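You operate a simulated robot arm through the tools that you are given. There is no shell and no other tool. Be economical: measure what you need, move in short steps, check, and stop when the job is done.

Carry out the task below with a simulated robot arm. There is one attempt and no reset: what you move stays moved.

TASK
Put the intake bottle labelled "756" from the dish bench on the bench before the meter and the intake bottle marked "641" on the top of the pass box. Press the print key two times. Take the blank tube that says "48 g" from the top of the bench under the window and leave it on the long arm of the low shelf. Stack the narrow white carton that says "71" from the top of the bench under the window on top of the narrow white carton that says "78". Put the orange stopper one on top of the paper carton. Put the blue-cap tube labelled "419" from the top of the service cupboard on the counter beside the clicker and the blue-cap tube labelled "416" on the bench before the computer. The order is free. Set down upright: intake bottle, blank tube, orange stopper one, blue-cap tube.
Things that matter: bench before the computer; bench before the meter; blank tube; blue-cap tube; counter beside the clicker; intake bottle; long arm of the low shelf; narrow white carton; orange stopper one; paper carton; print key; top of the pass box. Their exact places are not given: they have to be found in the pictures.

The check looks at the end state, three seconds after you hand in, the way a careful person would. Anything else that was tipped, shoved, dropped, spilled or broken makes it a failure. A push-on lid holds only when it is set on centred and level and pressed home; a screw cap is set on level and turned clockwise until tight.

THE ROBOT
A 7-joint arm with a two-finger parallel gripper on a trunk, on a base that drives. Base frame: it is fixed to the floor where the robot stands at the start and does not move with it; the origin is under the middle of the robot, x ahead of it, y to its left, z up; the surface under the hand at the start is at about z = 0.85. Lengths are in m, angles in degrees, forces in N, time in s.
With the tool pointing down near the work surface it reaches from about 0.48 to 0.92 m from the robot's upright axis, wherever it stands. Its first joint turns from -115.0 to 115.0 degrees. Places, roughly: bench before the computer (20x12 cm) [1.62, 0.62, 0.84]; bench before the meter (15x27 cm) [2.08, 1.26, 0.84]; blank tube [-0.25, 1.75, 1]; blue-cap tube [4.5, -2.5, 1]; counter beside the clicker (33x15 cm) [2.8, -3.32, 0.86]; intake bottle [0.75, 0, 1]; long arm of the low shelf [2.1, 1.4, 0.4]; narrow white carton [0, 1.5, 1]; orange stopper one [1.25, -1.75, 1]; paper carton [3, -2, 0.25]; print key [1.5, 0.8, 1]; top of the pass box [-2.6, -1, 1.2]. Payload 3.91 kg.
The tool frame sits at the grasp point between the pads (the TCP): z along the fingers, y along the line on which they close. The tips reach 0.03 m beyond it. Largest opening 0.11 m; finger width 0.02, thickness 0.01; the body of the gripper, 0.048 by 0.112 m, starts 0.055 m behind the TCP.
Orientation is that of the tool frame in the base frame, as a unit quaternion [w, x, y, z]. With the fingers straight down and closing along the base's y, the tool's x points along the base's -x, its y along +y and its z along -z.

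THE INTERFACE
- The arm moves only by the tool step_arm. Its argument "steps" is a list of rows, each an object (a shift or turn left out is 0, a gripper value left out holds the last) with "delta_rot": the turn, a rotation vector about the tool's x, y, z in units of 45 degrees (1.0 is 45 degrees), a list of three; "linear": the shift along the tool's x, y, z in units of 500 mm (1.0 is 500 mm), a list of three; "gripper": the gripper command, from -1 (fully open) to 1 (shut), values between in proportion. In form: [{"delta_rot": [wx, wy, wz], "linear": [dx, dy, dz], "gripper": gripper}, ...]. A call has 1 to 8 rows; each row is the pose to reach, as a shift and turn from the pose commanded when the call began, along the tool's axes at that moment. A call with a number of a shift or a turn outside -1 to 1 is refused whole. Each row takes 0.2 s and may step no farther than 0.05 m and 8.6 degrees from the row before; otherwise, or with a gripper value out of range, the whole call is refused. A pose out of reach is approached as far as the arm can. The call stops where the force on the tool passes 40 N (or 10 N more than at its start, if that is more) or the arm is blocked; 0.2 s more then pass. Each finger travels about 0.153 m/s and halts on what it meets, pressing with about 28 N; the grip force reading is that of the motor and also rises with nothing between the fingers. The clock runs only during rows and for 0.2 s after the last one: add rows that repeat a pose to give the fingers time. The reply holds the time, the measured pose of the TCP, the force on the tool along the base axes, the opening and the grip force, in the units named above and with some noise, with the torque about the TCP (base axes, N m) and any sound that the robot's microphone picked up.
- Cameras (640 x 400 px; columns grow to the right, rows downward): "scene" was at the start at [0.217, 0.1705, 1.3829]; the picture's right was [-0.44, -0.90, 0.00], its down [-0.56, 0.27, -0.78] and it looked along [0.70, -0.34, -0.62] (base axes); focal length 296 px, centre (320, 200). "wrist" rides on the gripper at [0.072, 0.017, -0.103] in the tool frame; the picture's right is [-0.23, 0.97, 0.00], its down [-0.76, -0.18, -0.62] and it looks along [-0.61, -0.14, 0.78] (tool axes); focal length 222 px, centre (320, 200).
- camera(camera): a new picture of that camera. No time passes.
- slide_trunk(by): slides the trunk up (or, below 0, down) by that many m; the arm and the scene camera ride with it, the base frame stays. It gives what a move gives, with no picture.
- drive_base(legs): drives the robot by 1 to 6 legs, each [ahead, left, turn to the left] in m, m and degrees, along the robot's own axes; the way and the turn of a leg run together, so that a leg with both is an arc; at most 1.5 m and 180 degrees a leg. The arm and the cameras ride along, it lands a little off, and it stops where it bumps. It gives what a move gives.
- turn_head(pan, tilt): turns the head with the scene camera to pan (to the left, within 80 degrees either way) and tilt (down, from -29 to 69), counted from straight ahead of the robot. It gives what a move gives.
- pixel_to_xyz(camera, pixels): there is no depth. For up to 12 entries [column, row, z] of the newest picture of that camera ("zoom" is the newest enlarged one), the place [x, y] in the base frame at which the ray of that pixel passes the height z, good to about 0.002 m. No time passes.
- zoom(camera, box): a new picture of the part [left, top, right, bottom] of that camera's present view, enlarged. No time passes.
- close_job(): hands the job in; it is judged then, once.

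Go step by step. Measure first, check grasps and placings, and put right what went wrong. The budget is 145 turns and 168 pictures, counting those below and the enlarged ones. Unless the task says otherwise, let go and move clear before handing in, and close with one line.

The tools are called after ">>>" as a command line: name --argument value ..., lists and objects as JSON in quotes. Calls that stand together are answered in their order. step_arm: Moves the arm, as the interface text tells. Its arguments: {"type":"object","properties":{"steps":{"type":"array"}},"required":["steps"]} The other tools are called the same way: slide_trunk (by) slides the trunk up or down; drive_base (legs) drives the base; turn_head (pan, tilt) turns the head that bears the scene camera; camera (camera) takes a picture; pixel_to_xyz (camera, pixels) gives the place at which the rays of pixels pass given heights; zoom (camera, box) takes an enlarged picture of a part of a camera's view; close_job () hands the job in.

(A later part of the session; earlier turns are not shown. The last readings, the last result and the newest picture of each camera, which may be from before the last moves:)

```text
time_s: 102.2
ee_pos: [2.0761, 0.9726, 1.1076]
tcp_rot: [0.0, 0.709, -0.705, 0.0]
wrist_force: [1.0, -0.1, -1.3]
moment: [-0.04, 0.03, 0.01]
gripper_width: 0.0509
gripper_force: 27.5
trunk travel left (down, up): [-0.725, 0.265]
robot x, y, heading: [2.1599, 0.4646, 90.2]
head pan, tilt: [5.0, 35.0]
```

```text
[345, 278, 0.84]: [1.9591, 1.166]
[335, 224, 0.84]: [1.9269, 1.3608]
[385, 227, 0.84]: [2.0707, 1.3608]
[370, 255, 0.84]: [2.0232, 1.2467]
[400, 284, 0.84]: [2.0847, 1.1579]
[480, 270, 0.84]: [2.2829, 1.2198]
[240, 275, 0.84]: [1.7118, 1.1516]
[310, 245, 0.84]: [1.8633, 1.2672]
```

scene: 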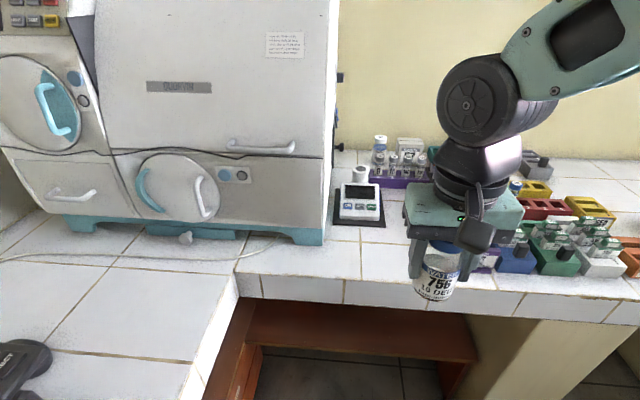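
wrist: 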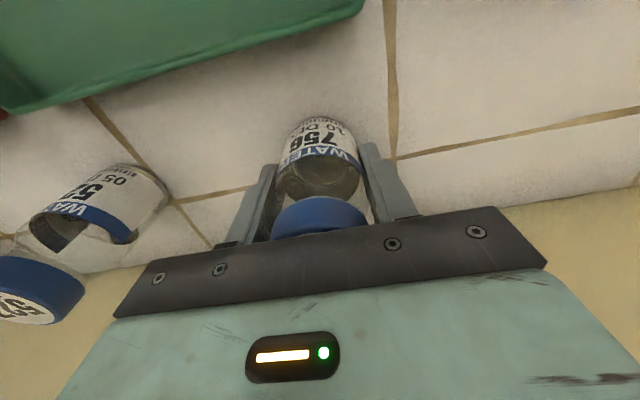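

Target (2.045,1.25). I'll move forward over it and then descend to just above the surface.

>>> step_arm --steps '[{"linear": [-0.09, 0.02, 0]}, {"linear": [-0.18, 0.04, 0]}, {"linear": [-0.27, 0.06, 0]}, {"linear": [-0.36, 0.062, 0]}, {"linear": [-0.45, 0.062, 0]}, {"linear": [-0.54, 0.062, 0]}, {"linear": [-0.554, 0.062, 0.08]}, {"linear": [-0.554, 0.062, 0.17]}]'

>>> step_arm --steps '[{"linear": [0, 0, 0.09]}, {"linear": [0, 0, 0.18]}, {"linear": [0, 0, 0.23]}, {"linear": [0, 0, 0.24]}, {"linear": [0, 0, 0.25]}]'

>>> camera --camera "wrist"

>>> camera --camera "scene"

```text
time_s: 104.0
ee_pos: [2.0443, 1.2466, 1.0222]
tcp_rot: [0.0, 0.709, -0.706, -0.001]
wrist_force: [-0.1, -0.6, -0.7]
moment: [-0.04, -0.01, 0.02]
gripper_width: 0.0508
gripper_force: 27.6
trunk travel left (down, up): [-0.725, 0.265]
robot x, y, heading: [2.1568, 0.4676, 89.8]
head pan, tilt: [5.0, 35.0]
```

```text
time_s: 105.2
ee_pos: [2.0443, 1.2501, 0.9005]
tcp_rot: [-0.001, 0.708, -0.707, -0.002]
wrist_force: [1.1, 3.5, 25.3]
moment: [0.16, -0.07, 0.22]
gripper_width: 0.0512
gripper_force: 28.0
trunk travel left (down, up): [-0.725, 0.265]
robot x, y, heading: [2.1564, 0.4655, 90.1]
head pan, tilt: [5.0, 35.0]
```

```text
131 pictures are left
```

wrist: 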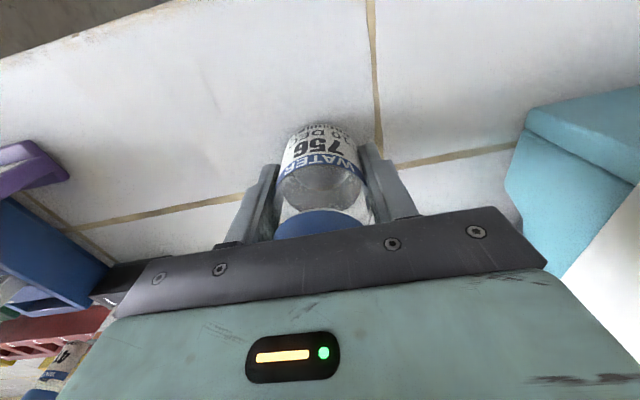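

```text
130 pictures are left
```

scene: 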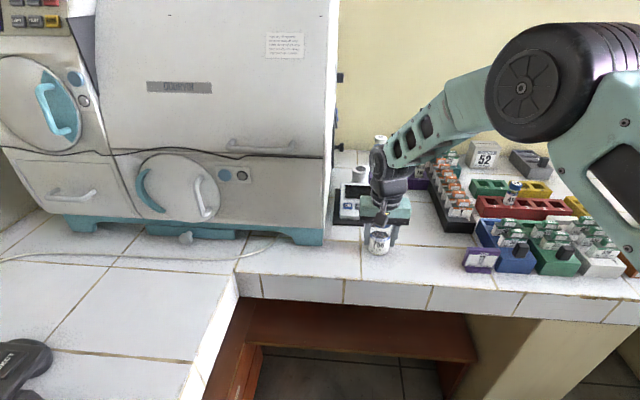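

Contact at 25 N; the bottle is standing on the tile before the meter. I'll ease, open and lift.

>>> step_arm --steps '[{"linear": [0, 0, -0.008], "gripper": 1}, {"linear": [0, 0, -0.008], "gripper": 0.0}, {"linear": [0, 0, -0.008], "gripper": -0.4}, {"linear": [0, 0, -0.008], "gripper": -0.4}, {"linear": [0, 0, -0.1], "gripper": -0.4}, {"linear": [0, 0, -0.2], "gripper": -0.4}, {"linear": [0, 0, -0.3], "gripper": -0.4}, {"linear": [0, 0, -0.4], "gripper": -0.4}]'

>>> step_arm --steps '[{"linear": [0.1, 0, 0]}, {"linear": [0.2, 0, 0]}, {"linear": [0.3, 0, 0]}, {"linear": [0.4, 0, 0]}, {"linear": [0.5, 0, 0], "gripper": 1}, {"linear": [0.54, 0, 0], "gripper": 1}]'

>>> zoom --camera "scene" --box '[300, 140, 540, 290]'

>>> turn_head --pan 75 --tilt 35

>>> camera --camera "scene"

```text
time_s: 107.0
ee_pos: [2.0424, 1.2496, 1.1018]
tcp_rot: [0.001, 0.708, -0.706, 0.0]
wrist_force: [-0.4, -0.7, -0.4]
moment: [0.01, -0.02, -0.01]
gripper_width: 0.0767
gripper_force: 0.1
trunk travel left (down, up): [-0.725, 0.265]
robot x, y, heading: [2.157, 0.4643, 90.0]
head pan, tilt: [5.0, 35.0]
```

```text
time_s: 108.3
ee_pos: [2.0463, 0.9788, 1.0986]
tcp_rot: [0.0, 0.708, -0.706, 0.0]
wrist_force: [-0.7, 0.1, 0.5]
moment: [-0.01, -0.02, 0.0]
gripper_width: 0.0
gripper_force: 28.5
trunk travel left (down, up): [-0.725, 0.265]
robot x, y, heading: [2.1563, 0.4638, 89.9]
head pan, tilt: [5.0, 35.0]
```

```text
2.67 times, centred on (420, 215) of scene
```

zoom: 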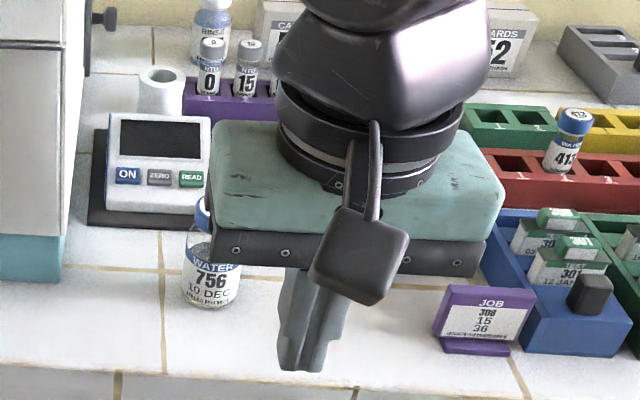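

```text
time_s: 109.8
ee_pos: [2.0454, 0.9788, 1.0978]
tcp_rot: [-0.001, 0.708, -0.706, 0.001]
wrist_force: [1.1, 0.5, -0.1]
moment: [-0.02, -0.02, 0.02]
gripper_width: 0.0001
gripper_force: 28.1
trunk travel left (down, up): [-0.725, 0.265]
robot x, y, heading: [2.1589, 0.4625, 89.9]
head pan, tilt: [75.0, 35.0]
```

```text
128 pictures are left
```

scene: 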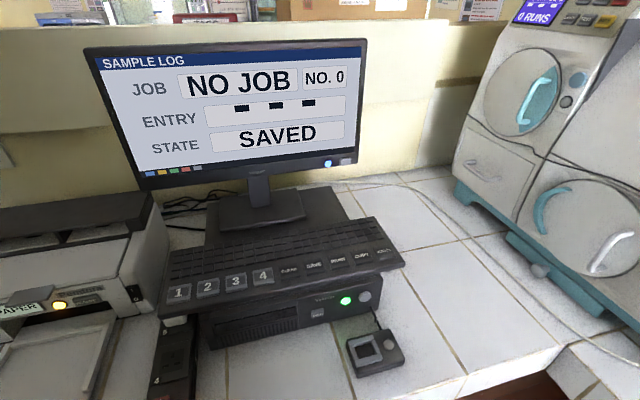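

756 stands upright before the meter. Now I'll find the PRINT key on the keyboard row at (280–385,260).

>>> zoom --camera "scene" --box '[260, 220, 420, 320]'

>>> pixel_to_xyz --camera "zoom" --pixels '[[120, 190, 0.95], [220, 180, 0.95], [310, 165, 0.95], [400, 145, 0.95], [490, 130, 0.95]]'

```text
4.00 times, centred on (340, 270) of scene
```

zoom: 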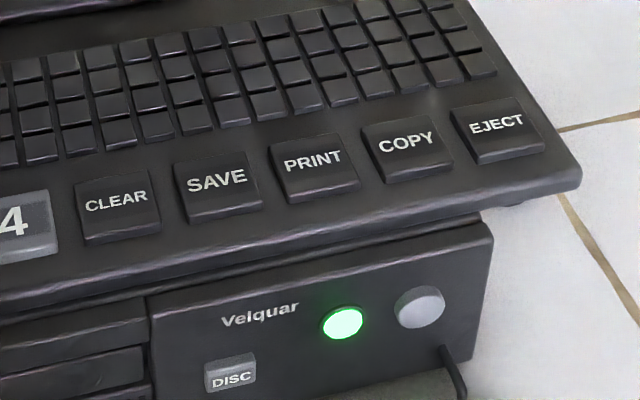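

```text
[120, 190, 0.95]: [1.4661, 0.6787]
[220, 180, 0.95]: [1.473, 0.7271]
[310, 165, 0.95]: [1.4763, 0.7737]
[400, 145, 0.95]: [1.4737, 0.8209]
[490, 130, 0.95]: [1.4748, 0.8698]
```

PRINT is at zoom (313,160), near (1.475,0.775), within reach from here. I'll swing the closed gripper towards it in two calls, yawing left.

>>> step_arm --steps '[{"linear": [0.03, 0.084, 0], "delta_rot": [0, 0, -0.187]}, {"linear": [0.06, 0.168, 0], "delta_rot": [0, 0, -0.374]}, {"linear": [0.09, 0.252, 0], "delta_rot": [0, 0, -0.561]}, {"linear": [0.12, 0.336, 0], "delta_rot": [0, 0, -0.748]}, {"linear": [0.15, 0.42, 0], "delta_rot": [0, 0, -0.935]}, {"linear": [0.15, 0.42, 0], "delta_rot": [0, 0, -0.95]}]'

>>> step_arm --steps '[{"linear": [0, 0, 0], "delta_rot": [0, 0, -0.187]}, {"linear": [0, 0, 0], "delta_rot": [0, 0, -0.374]}, {"linear": [0, 0, 0], "delta_rot": [0, 0, -0.5]}]'

>>> camera --camera "wrist"

>>> camera --camera "scene"

```text
time_s: 111.2
ee_pos: [1.8338, 0.9048, 1.0964]
tcp_rot: [0.0, 0.918, -0.398, -0.001]
wrist_force: [0.2, -0.9, 0.4]
moment: [0.01, 0.01, 0.02]
gripper_width: 0.0001
gripper_force: 28.1
trunk travel left (down, up): [-0.725, 0.265]
robot x, y, heading: [2.1549, 0.466, 90.2]
head pan, tilt: [75.0, 35.0]
```

```text
time_s: 112.0
ee_pos: [1.8349, 0.9039, 1.0971]
tcp_rot: [0.0, 0.977, -0.211, 0.0]
wrist_force: [0.0, -0.4, -0.2]
moment: [0.01, 0.0, -0.05]
gripper_width: 0.0
gripper_force: 28.4
trunk travel left (down, up): [-0.725, 0.265]
robot x, y, heading: [2.1578, 0.4641, 90.1]
head pan, tilt: [75.0, 35.0]
```

```text
126 pictures are left
```

wrist: 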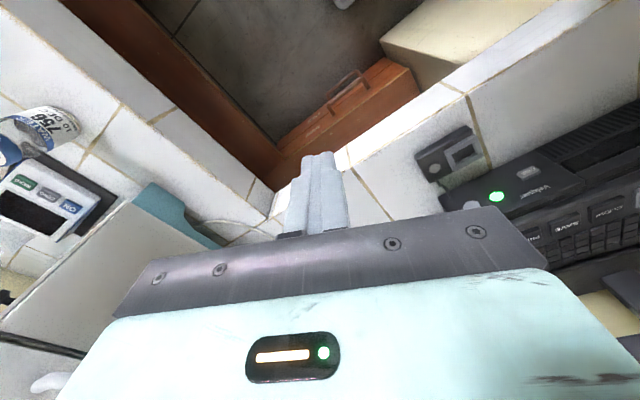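

```text
125 pictures are left
```

scene: 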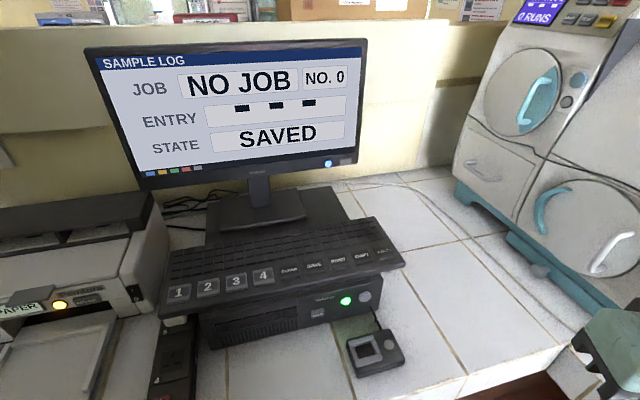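

The key lies beyond; I'll move horizontally over the estimated spot at this height.

>>> step_arm --steps '[{"linear": [-0.068, 0.066, 0]}, {"linear": [-0.137, 0.133, 0]}, {"linear": [-0.205, 0.2, 0]}, {"linear": [-0.274, 0.266, 0]}, {"linear": [-0.342, 0.333, 0]}, {"linear": [-0.411, 0.4, 0]}, {"linear": [-0.48, 0.466, 0]}, {"linear": [-0.54, 0.53, 0]}]'

>>> camera --camera "wrist"

>>> camera --camera "scene"

```text
time_s: 113.8
ee_pos: [1.578, 0.7844, 1.0921]
tcp_rot: [0.0, 0.977, -0.212, 0.001]
wrist_force: [0.3, 0.0, -0.5]
moment: [0.03, 0.03, 0.02]
gripper_width: 0.0001
gripper_force: 28.7
out of reach, approached as far as the arm can: row 6, 7, 8
trunk travel left (down, up): [-0.725, 0.265]
robot x, y, heading: [2.1563, 0.4623, 90.1]
head pan, tilt: [75.0, 35.0]
```

```text
124 pictures are left
```

wrist: 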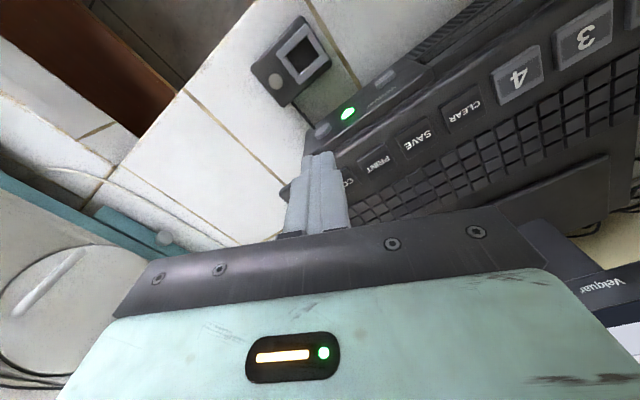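

```text
123 pictures are left
```

scene: 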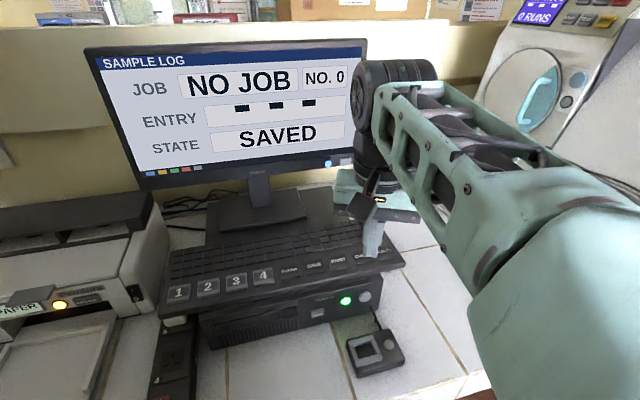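

The arm can't reach there at this azimuth. I'll bring the arm back in front, turn the base left 90° to face the computer, and shift to y≈0.75.

>>> step_arm --steps '[{"linear": [0.06, -0.06, 0]}, {"linear": [0.12, -0.12, 0]}, {"linear": [0.18, -0.18, 0]}, {"linear": [0.24, -0.24, 0]}, {"linear": [0.3, -0.3, 0]}, {"linear": [0.364, -0.362, 0]}]'

>>> step_arm --steps '[{"linear": [0.06, -0.06, 0]}, {"linear": [0.12, -0.12, 0]}, {"linear": [0.18, -0.18, 0]}, {"linear": [0.24, -0.24, 0]}, {"linear": [0.3, -0.3, 0]}, {"linear": [0.364, -0.362, 0]}]'

>>> step_arm --steps '[{"delta_rot": [0, 0, 0.182]}, {"delta_rot": [0, 0, 0.364]}, {"delta_rot": [0, 0, 0.546]}, {"delta_rot": [0, 0, 0.728]}, {"delta_rot": [0, 0, 0.91]}, {"delta_rot": [0, 0, 1.0]}]'

>>> step_arm --steps '[{"delta_rot": [0, 0, 0.182]}, {"delta_rot": [0, 0, 0.364]}, {"delta_rot": [0, 0, 0.456]}]'

>>> drive_base --legs '[[0, 0, 90], [0, -0.28, 0]]'

>>> turn_head --pan 0 --tilt 40

>>> camera --camera "scene"

>>> camera --camera "wrist"

```text
time_s: 115.2
ee_pos: [1.818, 0.878, 1.0895]
tcp_rot: [0.0, 0.977, -0.212, 0.001]
wrist_force: [0.1, 0.1, -0.5]
moment: [0.02, 0.01, -0.01]
gripper_width: 0.0
gripper_force: 28.3
trunk travel left (down, up): [-0.725, 0.265]
robot x, y, heading: [2.1567, 0.4634, 90.3]
head pan, tilt: [75.0, 35.0]
```

```text
time_s: 116.6
ee_pos: [2.0564, 0.9623, 1.091]
tcp_rot: [0.0, 0.977, -0.212, -0.001]
wrist_force: [-0.3, 0.3, 0.6]
moment: [0.02, 0.0, -0.03]
gripper_width: 0.0
gripper_force: 27.9
trunk travel left (down, up): [-0.725, 0.265]
robot x, y, heading: [2.1594, 0.4632, 90.0]
head pan, tilt: [75.0, 35.0]
```

```text
time_s: 118.0
ee_pos: [2.0571, 0.9656, 1.0906]
tcp_rot: [-0.001, 0.821, -0.57, 0.0]
wrist_force: [0.0, 0.3, 0.0]
moment: [0.02, 0.0, 0.01]
gripper_width: 0.0001
gripper_force: 27.9
trunk travel left (down, up): [-0.725, 0.265]
robot x, y, heading: [2.1607, 0.4634, 90.0]
head pan, tilt: [75.0, 35.0]
```

```text
time_s: 118.8
ee_pos: [2.0581, 0.9657, 1.0909]
tcp_rot: [0.0, -0.706, 0.709, 0.0]
wrist_force: [0.0, 0.1, 0.2]
moment: [0.0, -0.04, -0.05]
gripper_width: 0.0
gripper_force: 28.1
trunk travel left (down, up): [-0.725, 0.265]
robot x, y, heading: [2.155, 0.4666, 90.1]
head pan, tilt: [75.0, 35.0]
```

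```text
time_s: 124.5
ee_pos: [1.6576, 0.6499, 1.0911]
tcp_rot: [-0.001, 1.0, -0.002, -0.001]
wrist_force: [-0.1, -0.6, 0.4]
moment: [0.02, 0.0, -0.03]
gripper_width: 0.0
gripper_force: 27.8
trunk travel left (down, up): [-0.725, 0.265]
robot x, y, heading: [2.1593, 0.7463, 179.7]
head pan, tilt: [75.0, 35.0]
```

```text
time_s: 126.0
ee_pos: [1.6573, 0.6486, 1.0912]
tcp_rot: [0.0, 1.0, -0.003, 0.0]
wrist_force: [0.2, 0.0, -0.7]
moment: [-0.01, 0.02, -0.04]
gripper_width: 0.0001
gripper_force: 27.8
trunk travel left (down, up): [-0.725, 0.265]
robot x, y, heading: [2.1607, 0.7485, 179.9]
head pan, tilt: [0.0, 40.0]
```

```text
122 pictures are left
```

scene: 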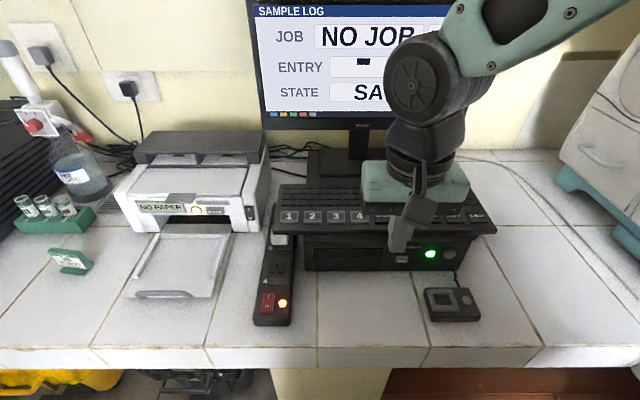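

```text
121 pictures are left
```

wrist: 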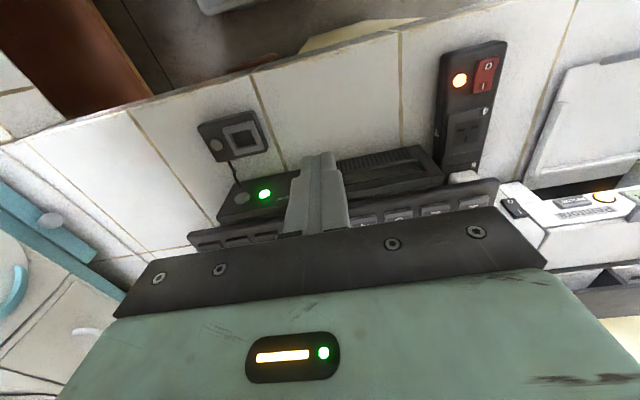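

Now facing the computer. I'll move above the estimated PRINT key position.

>>> step_arm --steps '[{"linear": [0, -0.09, 0]}, {"linear": [0, -0.18, 0]}, {"linear": [-0.05, -0.252, 0]}, {"linear": [-0.14, -0.252, 0]}, {"linear": [-0.23, -0.252, 0]}, {"linear": [-0.32, -0.252, 0]}, {"linear": [-0.364, -0.252, 0]}]'

>>> camera --camera "wrist"

>>> zoom --camera "scene" --box '[360, 150, 520, 250]'

```text
time_s: 127.6
ee_pos: [1.4764, 0.7762, 1.0915]
tcp_rot: [-0.001, 1.0, -0.004, 0.0]
wrist_force: [0.9, -0.4, 0.7]
moment: [0.0, 0.03, 0.03]
gripper_width: 0.0002
gripper_force: 27.9
trunk travel left (down, up): [-0.725, 0.265]
robot x, y, heading: [2.158, 0.7492, 180.1]
head pan, tilt: [0.0, 40.0]
```

```text
120 pictures are left
```

wrist: 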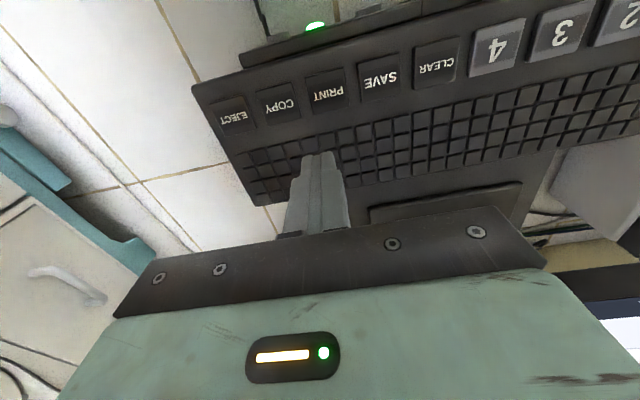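

```text
4.00 times, centred on (440, 200) of scene
```

zoom: 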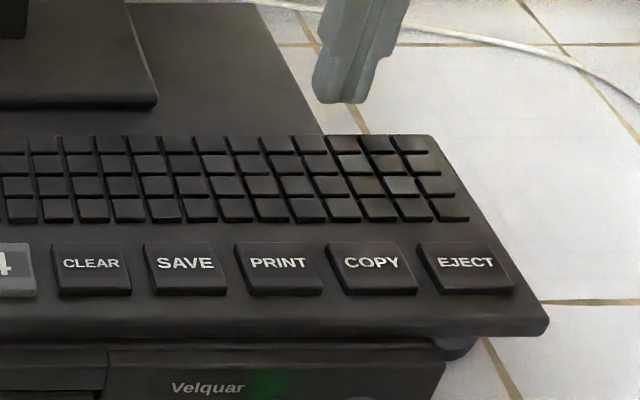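

Triangulating the PRINT key from wrist (327,94) and scene zoom (278,265).

>>> pixel_to_xyz --camera "wrist" --pixels '[[327, 94, 0.95], [327, 94, 0.97], [327, 94, 0.99]]'

>>> pixel_to_xyz --camera "zoom" --pixels '[[279, 265, 0.95], [279, 265, 0.97], [279, 265, 0.99]]'

```text
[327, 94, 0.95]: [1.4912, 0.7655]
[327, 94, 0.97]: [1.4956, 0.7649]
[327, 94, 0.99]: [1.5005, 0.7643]
```

```text
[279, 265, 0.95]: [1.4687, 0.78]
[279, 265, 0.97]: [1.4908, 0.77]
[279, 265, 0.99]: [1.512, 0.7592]
```

Key is at (1.496, 0.766, ~0.975). I'll align and descend to about 1 cm above it, then check.

>>> step_arm --steps '[{"linear": [0.04, 0.02, 0]}, {"linear": [0.04, 0.02, 0.08]}, {"linear": [0.04, 0.02, 0.15]}]'

>>> camera --camera "wrist"

>>> zoom --camera "scene" --box '[360, 150, 520, 250]'

```text
time_s: 128.4
ee_pos: [1.4954, 0.7697, 1.0165]
tcp_rot: [0.0, 1.0, -0.001, -0.001]
wrist_force: [0.6, -0.2, -0.6]
moment: [0.0, 0.02, 0.01]
gripper_width: 0.0002
gripper_force: 27.9
trunk travel left (down, up): [-0.725, 0.265]
robot x, y, heading: [2.1581, 0.7481, 179.9]
head pan, tilt: [0.0, 40.0]
```

```text
118 pictures are left
```

wrist: 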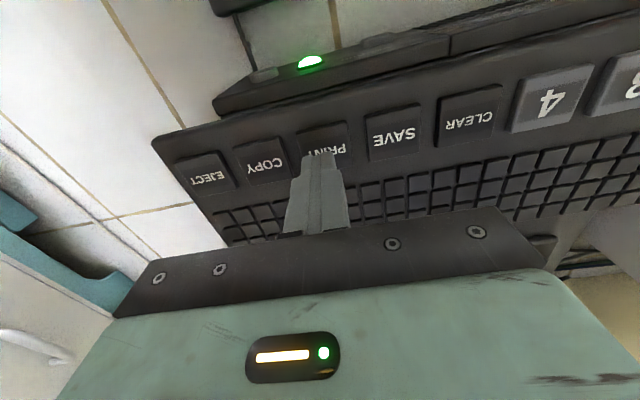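

```text
4.00 times, centred on (440, 200) of scene
```

zoom: 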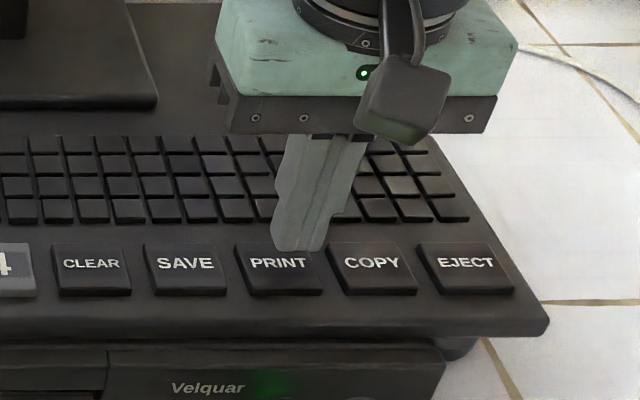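

Finger tips are above PRINT; shift 5 mm to the left and press gently in small steps.

>>> step_arm --steps '[{"linear": [0, 0.01, 0.012]}, {"linear": [0, 0.01, 0.018]}, {"linear": [0, 0.01, 0.022]}, {"linear": [0, 0.01, 0.026]}, {"linear": [0, 0.01, 0.03]}]'

>>> camera --camera "scene"

```text
time_s: 129.6
ee_pos: [1.4963, 0.7617, 1.001]
tcp_rot: [0.0, 1.0, -0.002, 0.0]
wrist_force: [0.1, 1.8, 7.5]
moment: [0.04, -0.03, 0.03]
gripper_width: 0.0002
gripper_force: 28.2
trunk travel left (down, up): [-0.725, 0.265]
robot x, y, heading: [2.1595, 0.7483, 179.9]
head pan, tilt: [0.0, 40.0]
heard: click
```

```text
116 pictures are left
```

scene: 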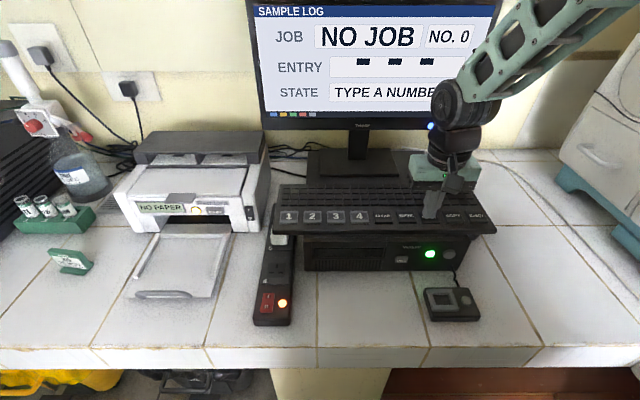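

One click registered ("TYPE A NUMBER" on the screen). I'll lift 2 cm and press once more, then lift away.

>>> step_arm --steps '[{"linear": [0, 0, -0.03]}, {"linear": [0, 0, -0.03]}]'

>>> step_arm --steps '[{"linear": [0, 0, 0.012]}, {"linear": [0, 0, 0.018]}, {"linear": [0, 0, 0.022]}, {"linear": [0, 0, 0.026]}, {"linear": [0, 0, 0.03]}]'

>>> step_arm --steps '[{"linear": [0, 0, -0.06]}, {"linear": [0, 0, -0.12]}, {"linear": [0, 0, -0.2]}]'

>>> camera --camera "scene"

```text
time_s: 130.2
ee_pos: [1.4969, 0.7615, 1.0158]
tcp_rot: [0.0, 1.0, -0.002, 0.0]
wrist_force: [0.9, -0.2, 0.3]
moment: [0.01, -0.03, 0.03]
gripper_width: 0.0001
gripper_force: 28.1
trunk travel left (down, up): [-0.725, 0.265]
robot x, y, heading: [2.1569, 0.7475, 179.9]
head pan, tilt: [0.0, 40.0]
```

```text
time_s: 131.4
ee_pos: [1.4965, 0.7613, 1.0013]
tcp_rot: [0.0, 1.0, -0.002, 0.0]
wrist_force: [1.1, -0.4, 4.5]
moment: [0.03, 0.0, -0.02]
gripper_width: 0.0
gripper_force: 28.0
trunk travel left (down, up): [-0.725, 0.265]
robot x, y, heading: [2.1558, 0.7445, 179.9]
head pan, tilt: [0.0, 40.0]
heard: click
```

```text
time_s: 132.2
ee_pos: [1.4957, 0.7626, 1.1002]
tcp_rot: [-0.001, 1.0, -0.002, 0.001]
wrist_force: [-0.6, -0.7, 0.2]
moment: [-0.03, -0.04, 0.01]
gripper_width: 0.0
gripper_force: 28.0
trunk travel left (down, up): [-0.725, 0.265]
robot x, y, heading: [2.162, 0.747, 179.7]
head pan, tilt: [0.0, 40.0]
```

```text
115 pictures are left
```

scene: 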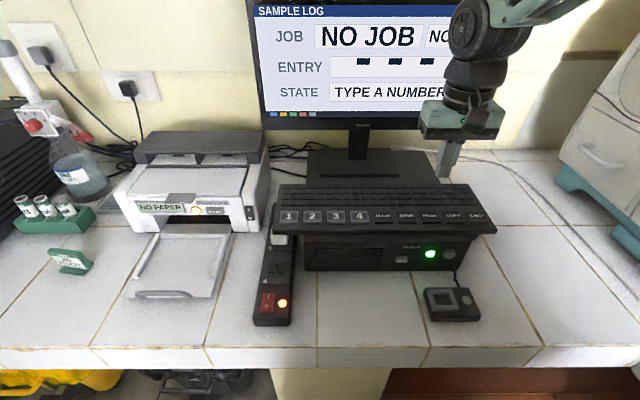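

Two clicks done. I'll record the computer-bench spot, retract the arm, and look left (-y) for the drive to the stopper bench.

>>> pixel_to_xyz --camera "scene" --pixels '[[370, 300, 0.84], [310, 275, 0.84], [425, 290, 0.84], [370, 345, 0.84], [290, 320, 0.84]]'

>>> step_arm --steps '[{"linear": [0.08, 0.03, 0]}, {"linear": [0.16, 0.06, 0]}, {"linear": [0.24, 0.1, 0]}, {"linear": [0.3, 0.14, 0]}]'

>>> turn_head --pan 75 --tilt 30

>>> camera --camera "scene"

```text
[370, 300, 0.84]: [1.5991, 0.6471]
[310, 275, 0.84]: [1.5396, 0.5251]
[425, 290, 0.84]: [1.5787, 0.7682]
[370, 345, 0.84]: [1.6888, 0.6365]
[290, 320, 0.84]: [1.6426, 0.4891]
```

```text
time_s: 133.2
ee_pos: [1.646, 0.6907, 1.1016]
tcp_rot: [0.001, 1.0, -0.003, 0.0]
wrist_force: [0.2, 0.0, -0.8]
moment: [-0.01, 0.0, 0.03]
gripper_width: 0.0001
gripper_force: 27.7
trunk travel left (down, up): [-0.725, 0.265]
robot x, y, heading: [2.1614, 0.7465, 179.9]
head pan, tilt: [0.0, 40.0]
```

```text
time_s: 134.7
ee_pos: [1.6461, 0.6913, 1.1011]
tcp_rot: [0.0, 1.0, -0.002, 0.0]
wrist_force: [0.1, -0.9, -0.5]
moment: [0.01, 0.0, 0.01]
gripper_width: 0.0
gripper_force: 27.7
trunk travel left (down, up): [-0.725, 0.265]
robot x, y, heading: [2.1603, 0.7491, 179.9]
head pan, tilt: [75.0, 30.0]
```

```text
114 pictures are left
```

scene: 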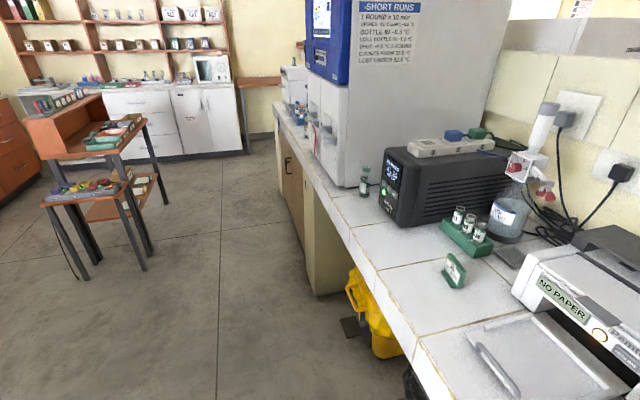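

A tall cabinet stands flush with the bench edge, so I must keep the arm back from it. Measuring it and the stool legs.

>>> pixel_to_xyz --camera "scene" --pixels '[[85, 276, 0], [143, 268, 0], [345, 185, 0.85], [310, 140, 0.85], [275, 110, 0.85], [420, 345, 0.85], [303, 290, 0], [246, 152, 0]]'

>>> zoom --camera "scene" --box '[260, 60, 380, 200]'

```text
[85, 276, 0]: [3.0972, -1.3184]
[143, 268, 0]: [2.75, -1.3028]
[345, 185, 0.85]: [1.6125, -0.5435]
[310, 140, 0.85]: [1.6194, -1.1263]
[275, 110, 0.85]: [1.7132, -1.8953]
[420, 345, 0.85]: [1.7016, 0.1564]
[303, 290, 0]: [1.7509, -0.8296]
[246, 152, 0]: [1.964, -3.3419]
```

```text
2.86 times, centred on (320, 130) of scene
```

zoom: 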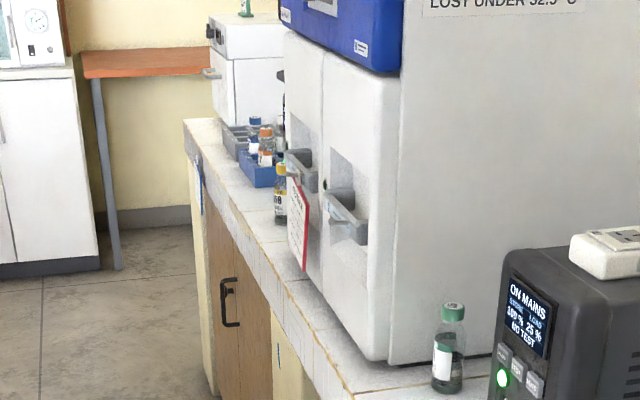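

The cabinet is at x≈1.62 with handles; stool legs at x≥2.75. I'll turn to face -y, drive to y≈-1.58 and turn right to face the bench.

>>> drive_base --legs '[[0, 0, 90], [1.3, 0.05, 0], [1.03, 0, 0], [0, 0, -90]]'

>>> turn_head --pan 0 --tilt 40

>>> camera --camera "scene"

>>> camera --camera "wrist"

```text
time_s: 137.0
ee_pos: [1.7916, 0.3889, 1.1018]
tcp_rot: [0.0, 0.95, 0.312, 0.0]
wrist_force: [0.5, 0.7, 0.0]
moment: [-0.01, -0.02, -0.03]
gripper_width: 0.0
gripper_force: 27.9
trunk travel left (down, up): [-0.725, 0.265]
robot x, y, heading: [2.1728, 0.7417, -143.5]
head pan, tilt: [75.0, 30.0]
stopped in leg 1: the robot was blocked; the commanded pose is now the measured one
```

```text
time_s: 138.5
ee_pos: [1.7921, 0.3886, 1.1021]
tcp_rot: [0.0, 0.95, 0.313, 0.001]
wrist_force: [-0.3, -0.6, 0.6]
moment: [0.02, -0.03, 0.02]
gripper_width: 0.0
gripper_force: 28.4
trunk travel left (down, up): [-0.725, 0.265]
robot x, y, heading: [2.1697, 0.7424, -143.4]
head pan, tilt: [0.0, 40.0]
```

```text
112 pictures are left
```

scene: 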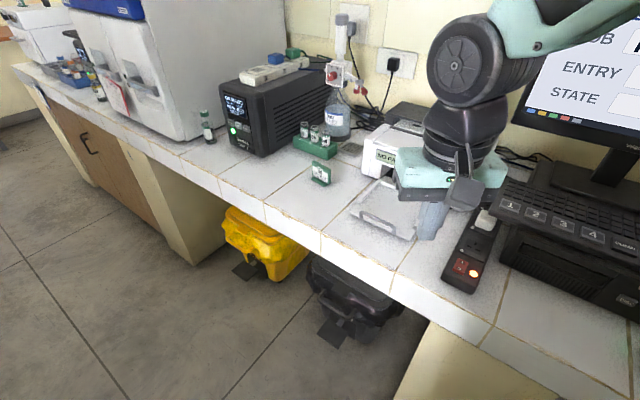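

```text
111 pictures are left
```

wrist: 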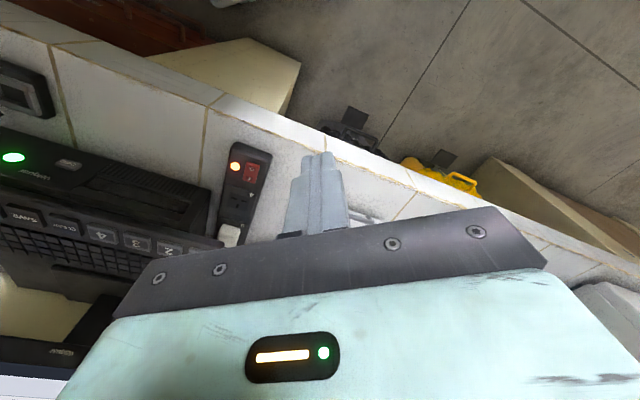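

The base's rear was blocked by the far bench at -143.5°. I'll move diagonally away (along -y), finish the turn, drive down to y≈-1.45, and turn right close to the bench, keeping clear of the stool.

>>> drive_base --legs '[[0.208, 0.281, 0], [0, 0, 53.5]]'

>>> turn_head --pan 0 --tilt 30

>>> camera --camera "scene"

```text
time_s: 143.0
ee_pos: [2.2173, -0.1118, 1.1025]
tcp_rot: [-0.001, 0.715, 0.7, 0.001]
wrist_force: [0.5, 0.4, -0.3]
moment: [0.0, -0.02, 0.01]
gripper_width: 0.0
gripper_force: 28.0
trunk travel left (down, up): [-0.725, 0.265]
robot x, y, heading: [2.1681, 0.4006, -90.8]
head pan, tilt: [0.0, 40.0]
```

```text
time_s: 143.7
ee_pos: [2.2163, -0.113, 1.1013]
tcp_rot: [-0.001, 0.715, 0.699, 0.001]
wrist_force: [-0.7, -0.2, 0.3]
moment: [-0.02, 0.01, 0.01]
gripper_width: 0.0
gripper_force: 27.4
trunk travel left (down, up): [-0.725, 0.265]
robot x, y, heading: [2.168, 0.4039, -91.0]
head pan, tilt: [0.0, 30.0]
```

```text
110 pictures are left
```

scene: 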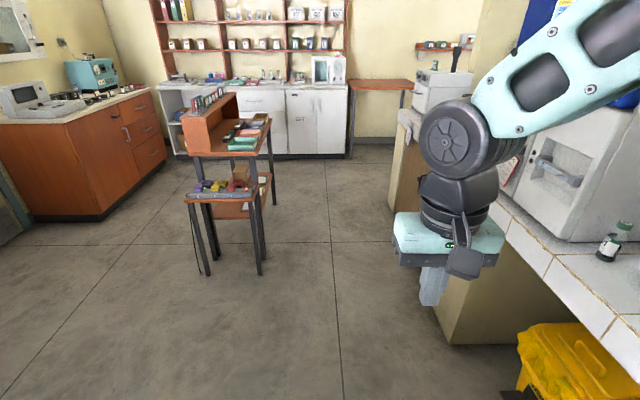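

Clear way ahead. I'll drive to y≈-1.45, shift right 0.1 m and turn right to face the bench.

>>> drive_base --legs '[[0.95, 0, 0.8], [0.92, -0.05, 0], [0, -0.05, 0], [0, 0, -90]]'

>>> turn_head --pan 20 --tilt 40

>>> camera --camera "scene"

```text
time_s: 154.8
ee_pos: [1.9728, -1.9801, 1.1015]
tcp_rot: [0.0, 0.789, 0.614, 0.0]
wrist_force: [0.1, 0.3, 0.4]
moment: [0.02, 0.01, 0.03]
gripper_width: 0.0
gripper_force: 28.2
trunk travel left (down, up): [-0.725, 0.265]
robot x, y, heading: [2.0415, -1.4671, -103.8]
head pan, tilt: [0.0, 30.0]
stopped in leg 4: the robot was blocked; the commanded pose is now the measured one
```

```text
time_s: 155.6
ee_pos: [1.9733, -1.9811, 1.1013]
tcp_rot: [0.0, 0.788, 0.615, 0.0]
wrist_force: [-0.1, -0.4, -0.8]
moment: [0.01, 0.01, 0.02]
gripper_width: 0.0
gripper_force: 28.0
trunk travel left (down, up): [-0.725, 0.265]
robot x, y, heading: [2.0388, -1.4719, -103.9]
head pan, tilt: [20.0, 40.0]
```

```text
109 pictures are left
```

scene: 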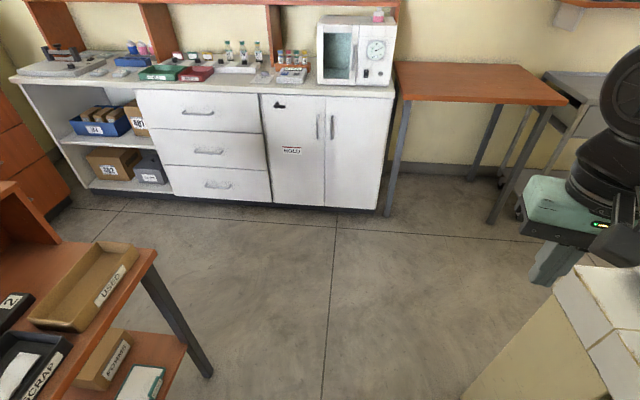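

Blocked at -104°. I'll look right to see what touched.

>>> turn_head --pan -60 --tilt 30

>>> camera --camera "scene"

>>> turn_head --pan -30 --tilt 45

>>> camera --camera "scene"

```text
time_s: 157.2
ee_pos: [1.9728, -1.9808, 1.1023]
tcp_rot: [0.0, 0.788, 0.615, 0.001]
wrist_force: [0.2, -0.5, 0.0]
moment: [0.0, 0.03, 0.01]
gripper_width: 0.0002
gripper_force: 28.0
trunk travel left (down, up): [-0.725, 0.265]
robot x, y, heading: [2.038, -1.4703, -103.9]
head pan, tilt: [-60.0, 30.0]
```

```text
108 pictures are left
```

scene: 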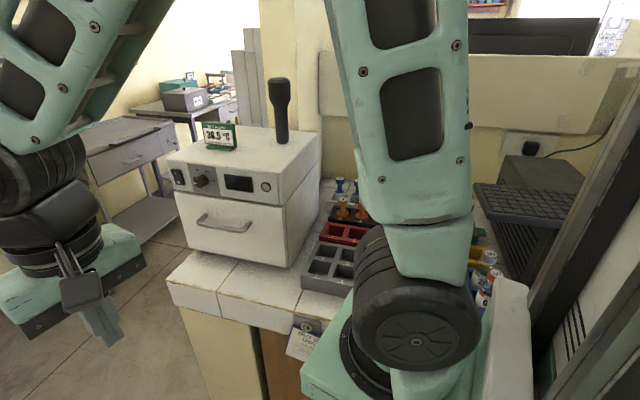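

```text
time_s: 158.1
ee_pos: [1.9722, -1.9801, 1.1018]
tcp_rot: [0.0, 0.789, 0.615, 0.0]
wrist_force: [-0.3, -0.6, -0.3]
moment: [0.03, -0.02, -0.01]
gripper_width: 0.0
gripper_force: 27.6
trunk travel left (down, up): [-0.725, 0.265]
robot x, y, heading: [2.0424, -1.4673, -103.6]
head pan, tilt: [-30.0, 45.0]
```

```text
107 pictures are left
```

scene: 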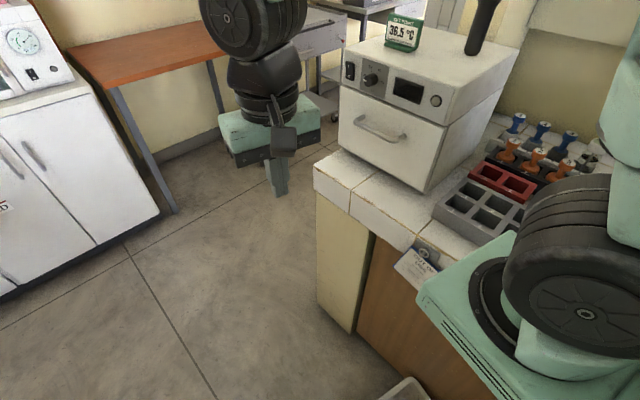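

The base front corner meets the bench base. Instead I'll keep the robot facing -y beside the bench and swing the arm to its right. First straighten and position at about (2.14,-1.75).

>>> drive_base --legs '[[0, 0, 13.8], [0, 0.1, 0], [0.27, 0, 0]]'

>>> step_arm --steps '[{"linear": [-0.006, -0.097, 0], "delta_rot": [0, 0, 0.12]}, {"linear": [-0.002, -0.195, 0], "delta_rot": [0, 0, 0.24]}, {"linear": [0.01, -0.291, 0], "delta_rot": [0, 0, 0.36]}, {"linear": [0.032, -0.386, 0], "delta_rot": [0, 0, 0.48]}, {"linear": [0.063, -0.479, 0], "delta_rot": [0, 0, 0.6]}, {"linear": [0.102, -0.568, 0], "delta_rot": [0, 0, 0.72]}]'

>>> turn_head --pan -60 --tilt 35

>>> camera --camera "scene"

>>> camera --camera "wrist"

```text
time_s: 161.6
ee_pos: [2.1969, -2.2539, 1.1017]
tcp_rot: [0.001, 0.709, 0.705, 0.0]
wrist_force: [-0.7, -0.2, 0.1]
moment: [-0.04, 0.0, 0.01]
gripper_width: 0.0
gripper_force: 28.1
trunk travel left (down, up): [-0.725, 0.265]
robot x, y, heading: [2.1385, -1.7423, -90.0]
head pan, tilt: [-30.0, 45.0]
```

```text
time_s: 163.0
ee_pos: [1.9111, -2.1987, 1.1034]
tcp_rot: [-0.001, 0.878, 0.479, -0.001]
wrist_force: [0.3, -0.6, -0.1]
moment: [0.03, 0.01, -0.01]
gripper_width: 0.0001
gripper_force: 27.6
trunk travel left (down, up): [-0.725, 0.265]
robot x, y, heading: [2.1427, -1.7378, -89.8]
head pan, tilt: [-30.0, 45.0]
```

```text
time_s: 164.0
ee_pos: [1.9119, -2.199, 1.105]
tcp_rot: [-0.001, 0.877, 0.48, 0.0]
wrist_force: [0.0, 0.0, 1.0]
moment: [0.0, -0.01, -0.01]
gripper_width: 0.0
gripper_force: 27.5
trunk travel left (down, up): [-0.725, 0.265]
robot x, y, heading: [2.143, -1.741, -90.1]
head pan, tilt: [-60.0, 35.0]
```

```text
106 pictures are left
```

scene: 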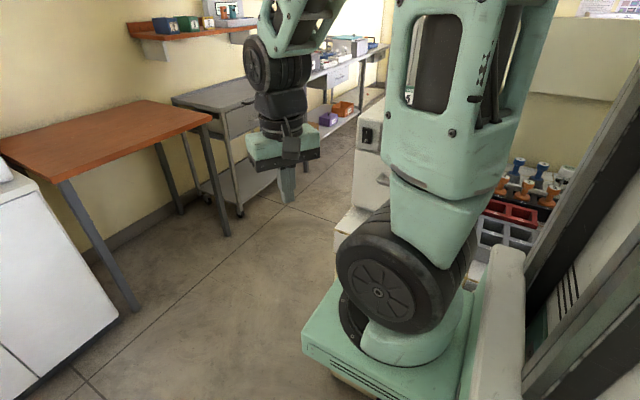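

```text
105 pictures are left
```

wrist: 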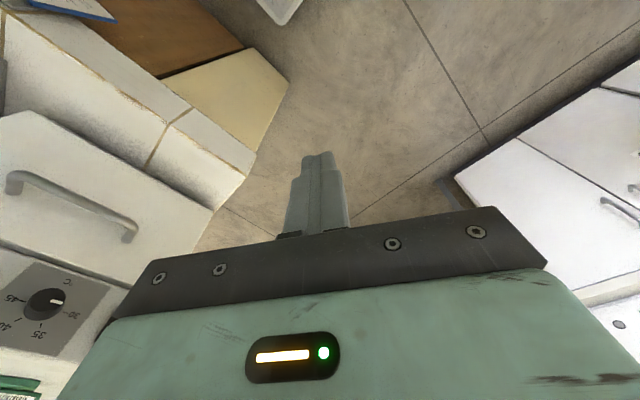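

The arm swings right fine. I'll check the oven front's position relative to the arc before continuing.

>>> pixel_to_xyz --camera "wrist" --pixels '[[213, 210, 0.86], [130, 235, 0.97], [15, 180, 0.97], [250, 160, 0.85], [0, 115, 0.86], [50, 300, 1.0]]'

>>> zoom --camera "scene" --box '[480, 140, 640, 260]'

```text
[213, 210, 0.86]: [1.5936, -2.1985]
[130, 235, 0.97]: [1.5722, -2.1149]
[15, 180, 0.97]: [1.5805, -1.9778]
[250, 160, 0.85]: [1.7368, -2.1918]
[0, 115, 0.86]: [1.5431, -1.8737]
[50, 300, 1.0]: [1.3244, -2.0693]
```

```text
3.33 times, centred on (560, 200) of scene
```

zoom: 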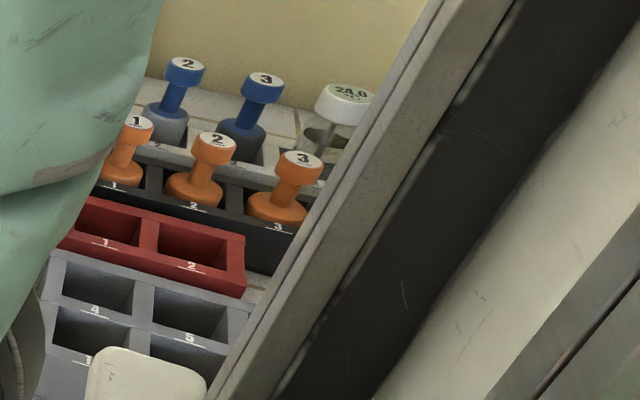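

Orange stoppers 1–3 stand in a black rack; the top of "1" is at zoom (136,122). I'll take estimates and swing the arm further right.

>>> pixel_to_xyz --camera "zoom" --pixels '[[136, 121, 0.95], [216, 140, 0.95], [303, 158, 0.95], [120, 180, 0.88], [195, 200, 0.88]]'

>>> step_arm --steps '[{"linear": [-0.006, -0.097, 0], "delta_rot": [0, 0, 0.12]}, {"linear": [-0.002, -0.195, 0], "delta_rot": [0, 0, 0.24]}, {"linear": [0.01, -0.291, 0], "delta_rot": [0, 0, 0.36]}, {"linear": [0.032, -0.386, 0], "delta_rot": [0, 0, 0.48]}, {"linear": [0.063, -0.479, 0], "delta_rot": [0, 0, 0.6]}, {"linear": [0.102, -0.568, 0], "delta_rot": [0, 0, 0.72]}, {"linear": [0.149, -0.653, 0], "delta_rot": [0, 0, 0.84]}]'

>>> camera --camera "wrist"

>>> camera --camera "scene"

```text
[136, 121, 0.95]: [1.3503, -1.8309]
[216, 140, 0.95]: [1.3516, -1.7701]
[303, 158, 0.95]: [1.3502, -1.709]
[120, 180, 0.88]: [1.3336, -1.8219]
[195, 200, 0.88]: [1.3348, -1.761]
```

```text
time_s: 165.6
ee_pos: [1.6745, -1.9612, 1.103]
tcp_rot: [-0.001, 0.986, 0.169, 0.0]
wrist_force: [0.0, 0.1, 0.2]
moment: [0.01, 0.03, -0.02]
gripper_width: 0.0
gripper_force: 28.1
trunk travel left (down, up): [-0.725, 0.265]
robot x, y, heading: [2.1425, -1.7388, -90.1]
head pan, tilt: [-60.0, 35.0]
```

```text
103 pictures are left
```

wrist: 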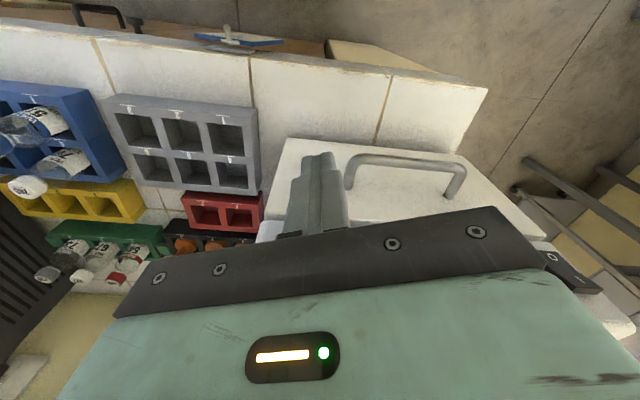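

```text
102 pictures are left
```

scene: 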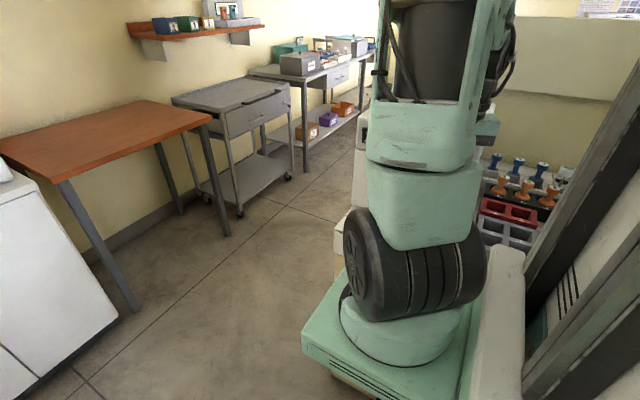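

Stopper 1 stands near (1.34,-1.825), close to the oven's side. I'll move north clear of the oven, yaw so the fingers close along x, and go above it.

>>> step_arm --steps '[{"linear": [0.03, -0.09, 0], "delta_rot": [0, 0, -0.19]}, {"linear": [0.06, -0.18, 0], "delta_rot": [0, 0, -0.38]}, {"linear": [0.1, -0.27, 0], "delta_rot": [0, 0, -0.57]}, {"linear": [0.1, -0.283, 0], "delta_rot": [0, 0, -0.76]}, {"linear": [0.1, -0.283, 0], "delta_rot": [0, 0, -0.95]}]'

>>> step_arm --steps '[{"linear": [-0.04, -0.072, 0], "delta_rot": [0, 0, -0.15]}, {"linear": [-0.08, -0.144, 0], "delta_rot": [0, 0, -0.3]}, {"linear": [-0.12, -0.216, 0], "delta_rot": [0, 0, -0.45]}, {"linear": [-0.16, -0.288, 0], "delta_rot": [0, 0, -0.62]}, {"linear": [-0.2, -0.36, 0], "delta_rot": [0, 0, -0.62]}, {"linear": [-0.24, -0.432, 0], "delta_rot": [0, 0, -0.62], "gripper": -0.1}, {"linear": [-0.28, -0.504, 0], "delta_rot": [0, 0, -0.62], "gripper": -0.1}, {"linear": [-0.325, -0.575, 0], "delta_rot": [0, 0, -0.62], "gripper": -0.1}]'

>>> camera --camera "wrist"

>>> camera --camera "scene"

```text
time_s: 166.8
ee_pos: [1.6794, -1.8111, 1.1022]
tcp_rot: [-0.001, 0.856, 0.518, 0.0]
wrist_force: [-0.3, 0.2, 0.3]
moment: [0.01, 0.0, 0.0]
gripper_width: 0.0001
gripper_force: 27.7
trunk travel left (down, up): [-0.725, 0.265]
robot x, y, heading: [2.1362, -1.7405, -90.4]
head pan, tilt: [-60.0, 35.0]
```

```text
time_s: 168.6
ee_pos: [1.3491, -1.8227, 1.1038]
tcp_rot: [0.001, 0.706, 0.709, 0.001]
wrist_force: [1.1, 0.0, 0.5]
moment: [0.04, 0.03, -0.04]
gripper_width: 0.0605
gripper_force: 0.0
trunk travel left (down, up): [-0.725, 0.265]
robot x, y, heading: [2.1396, -1.7428, -90.1]
head pan, tilt: [-60.0, 35.0]
```

```text
101 pictures are left
```

wrist: 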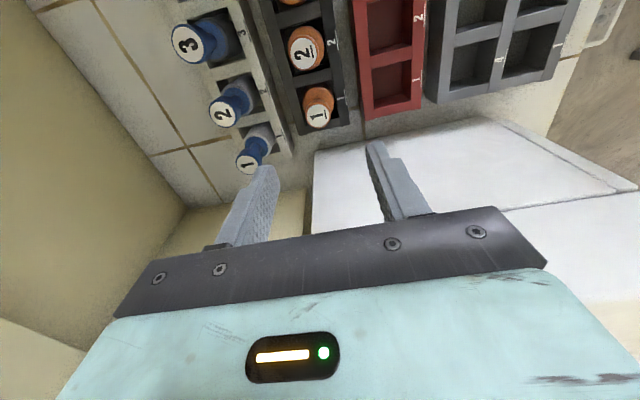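

```text
100 pictures are left
```

scene: 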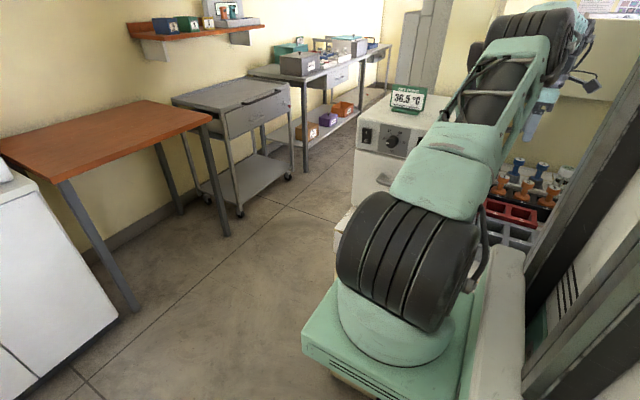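

Stopper 1's top is at wrist (319,114) and in the scene near (501,180). Triangulating.

>>> zoom --camera "scene" --box '[470, 140, 590, 230]'

>>> pixel_to_xyz --camera "wrist" --pixels '[[319, 115, 0.92], [319, 115, 0.94], [319, 115, 0.96], [319, 115, 0.98], [305, 215, 0.86], [314, 155, 1.1], [304, 52, 0.95]]'

```text
4.44 times, centred on (530, 185) of scene
```

zoom: 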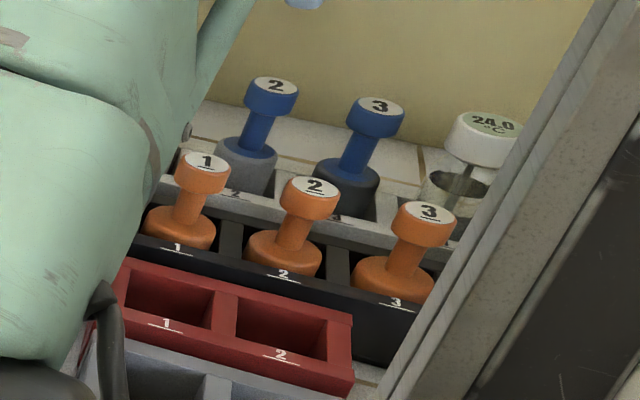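

```text
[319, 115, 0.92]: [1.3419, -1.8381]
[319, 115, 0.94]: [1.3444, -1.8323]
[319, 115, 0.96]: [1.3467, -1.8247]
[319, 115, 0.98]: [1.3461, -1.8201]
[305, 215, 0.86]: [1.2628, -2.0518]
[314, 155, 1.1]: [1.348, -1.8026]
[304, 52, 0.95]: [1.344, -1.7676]
```

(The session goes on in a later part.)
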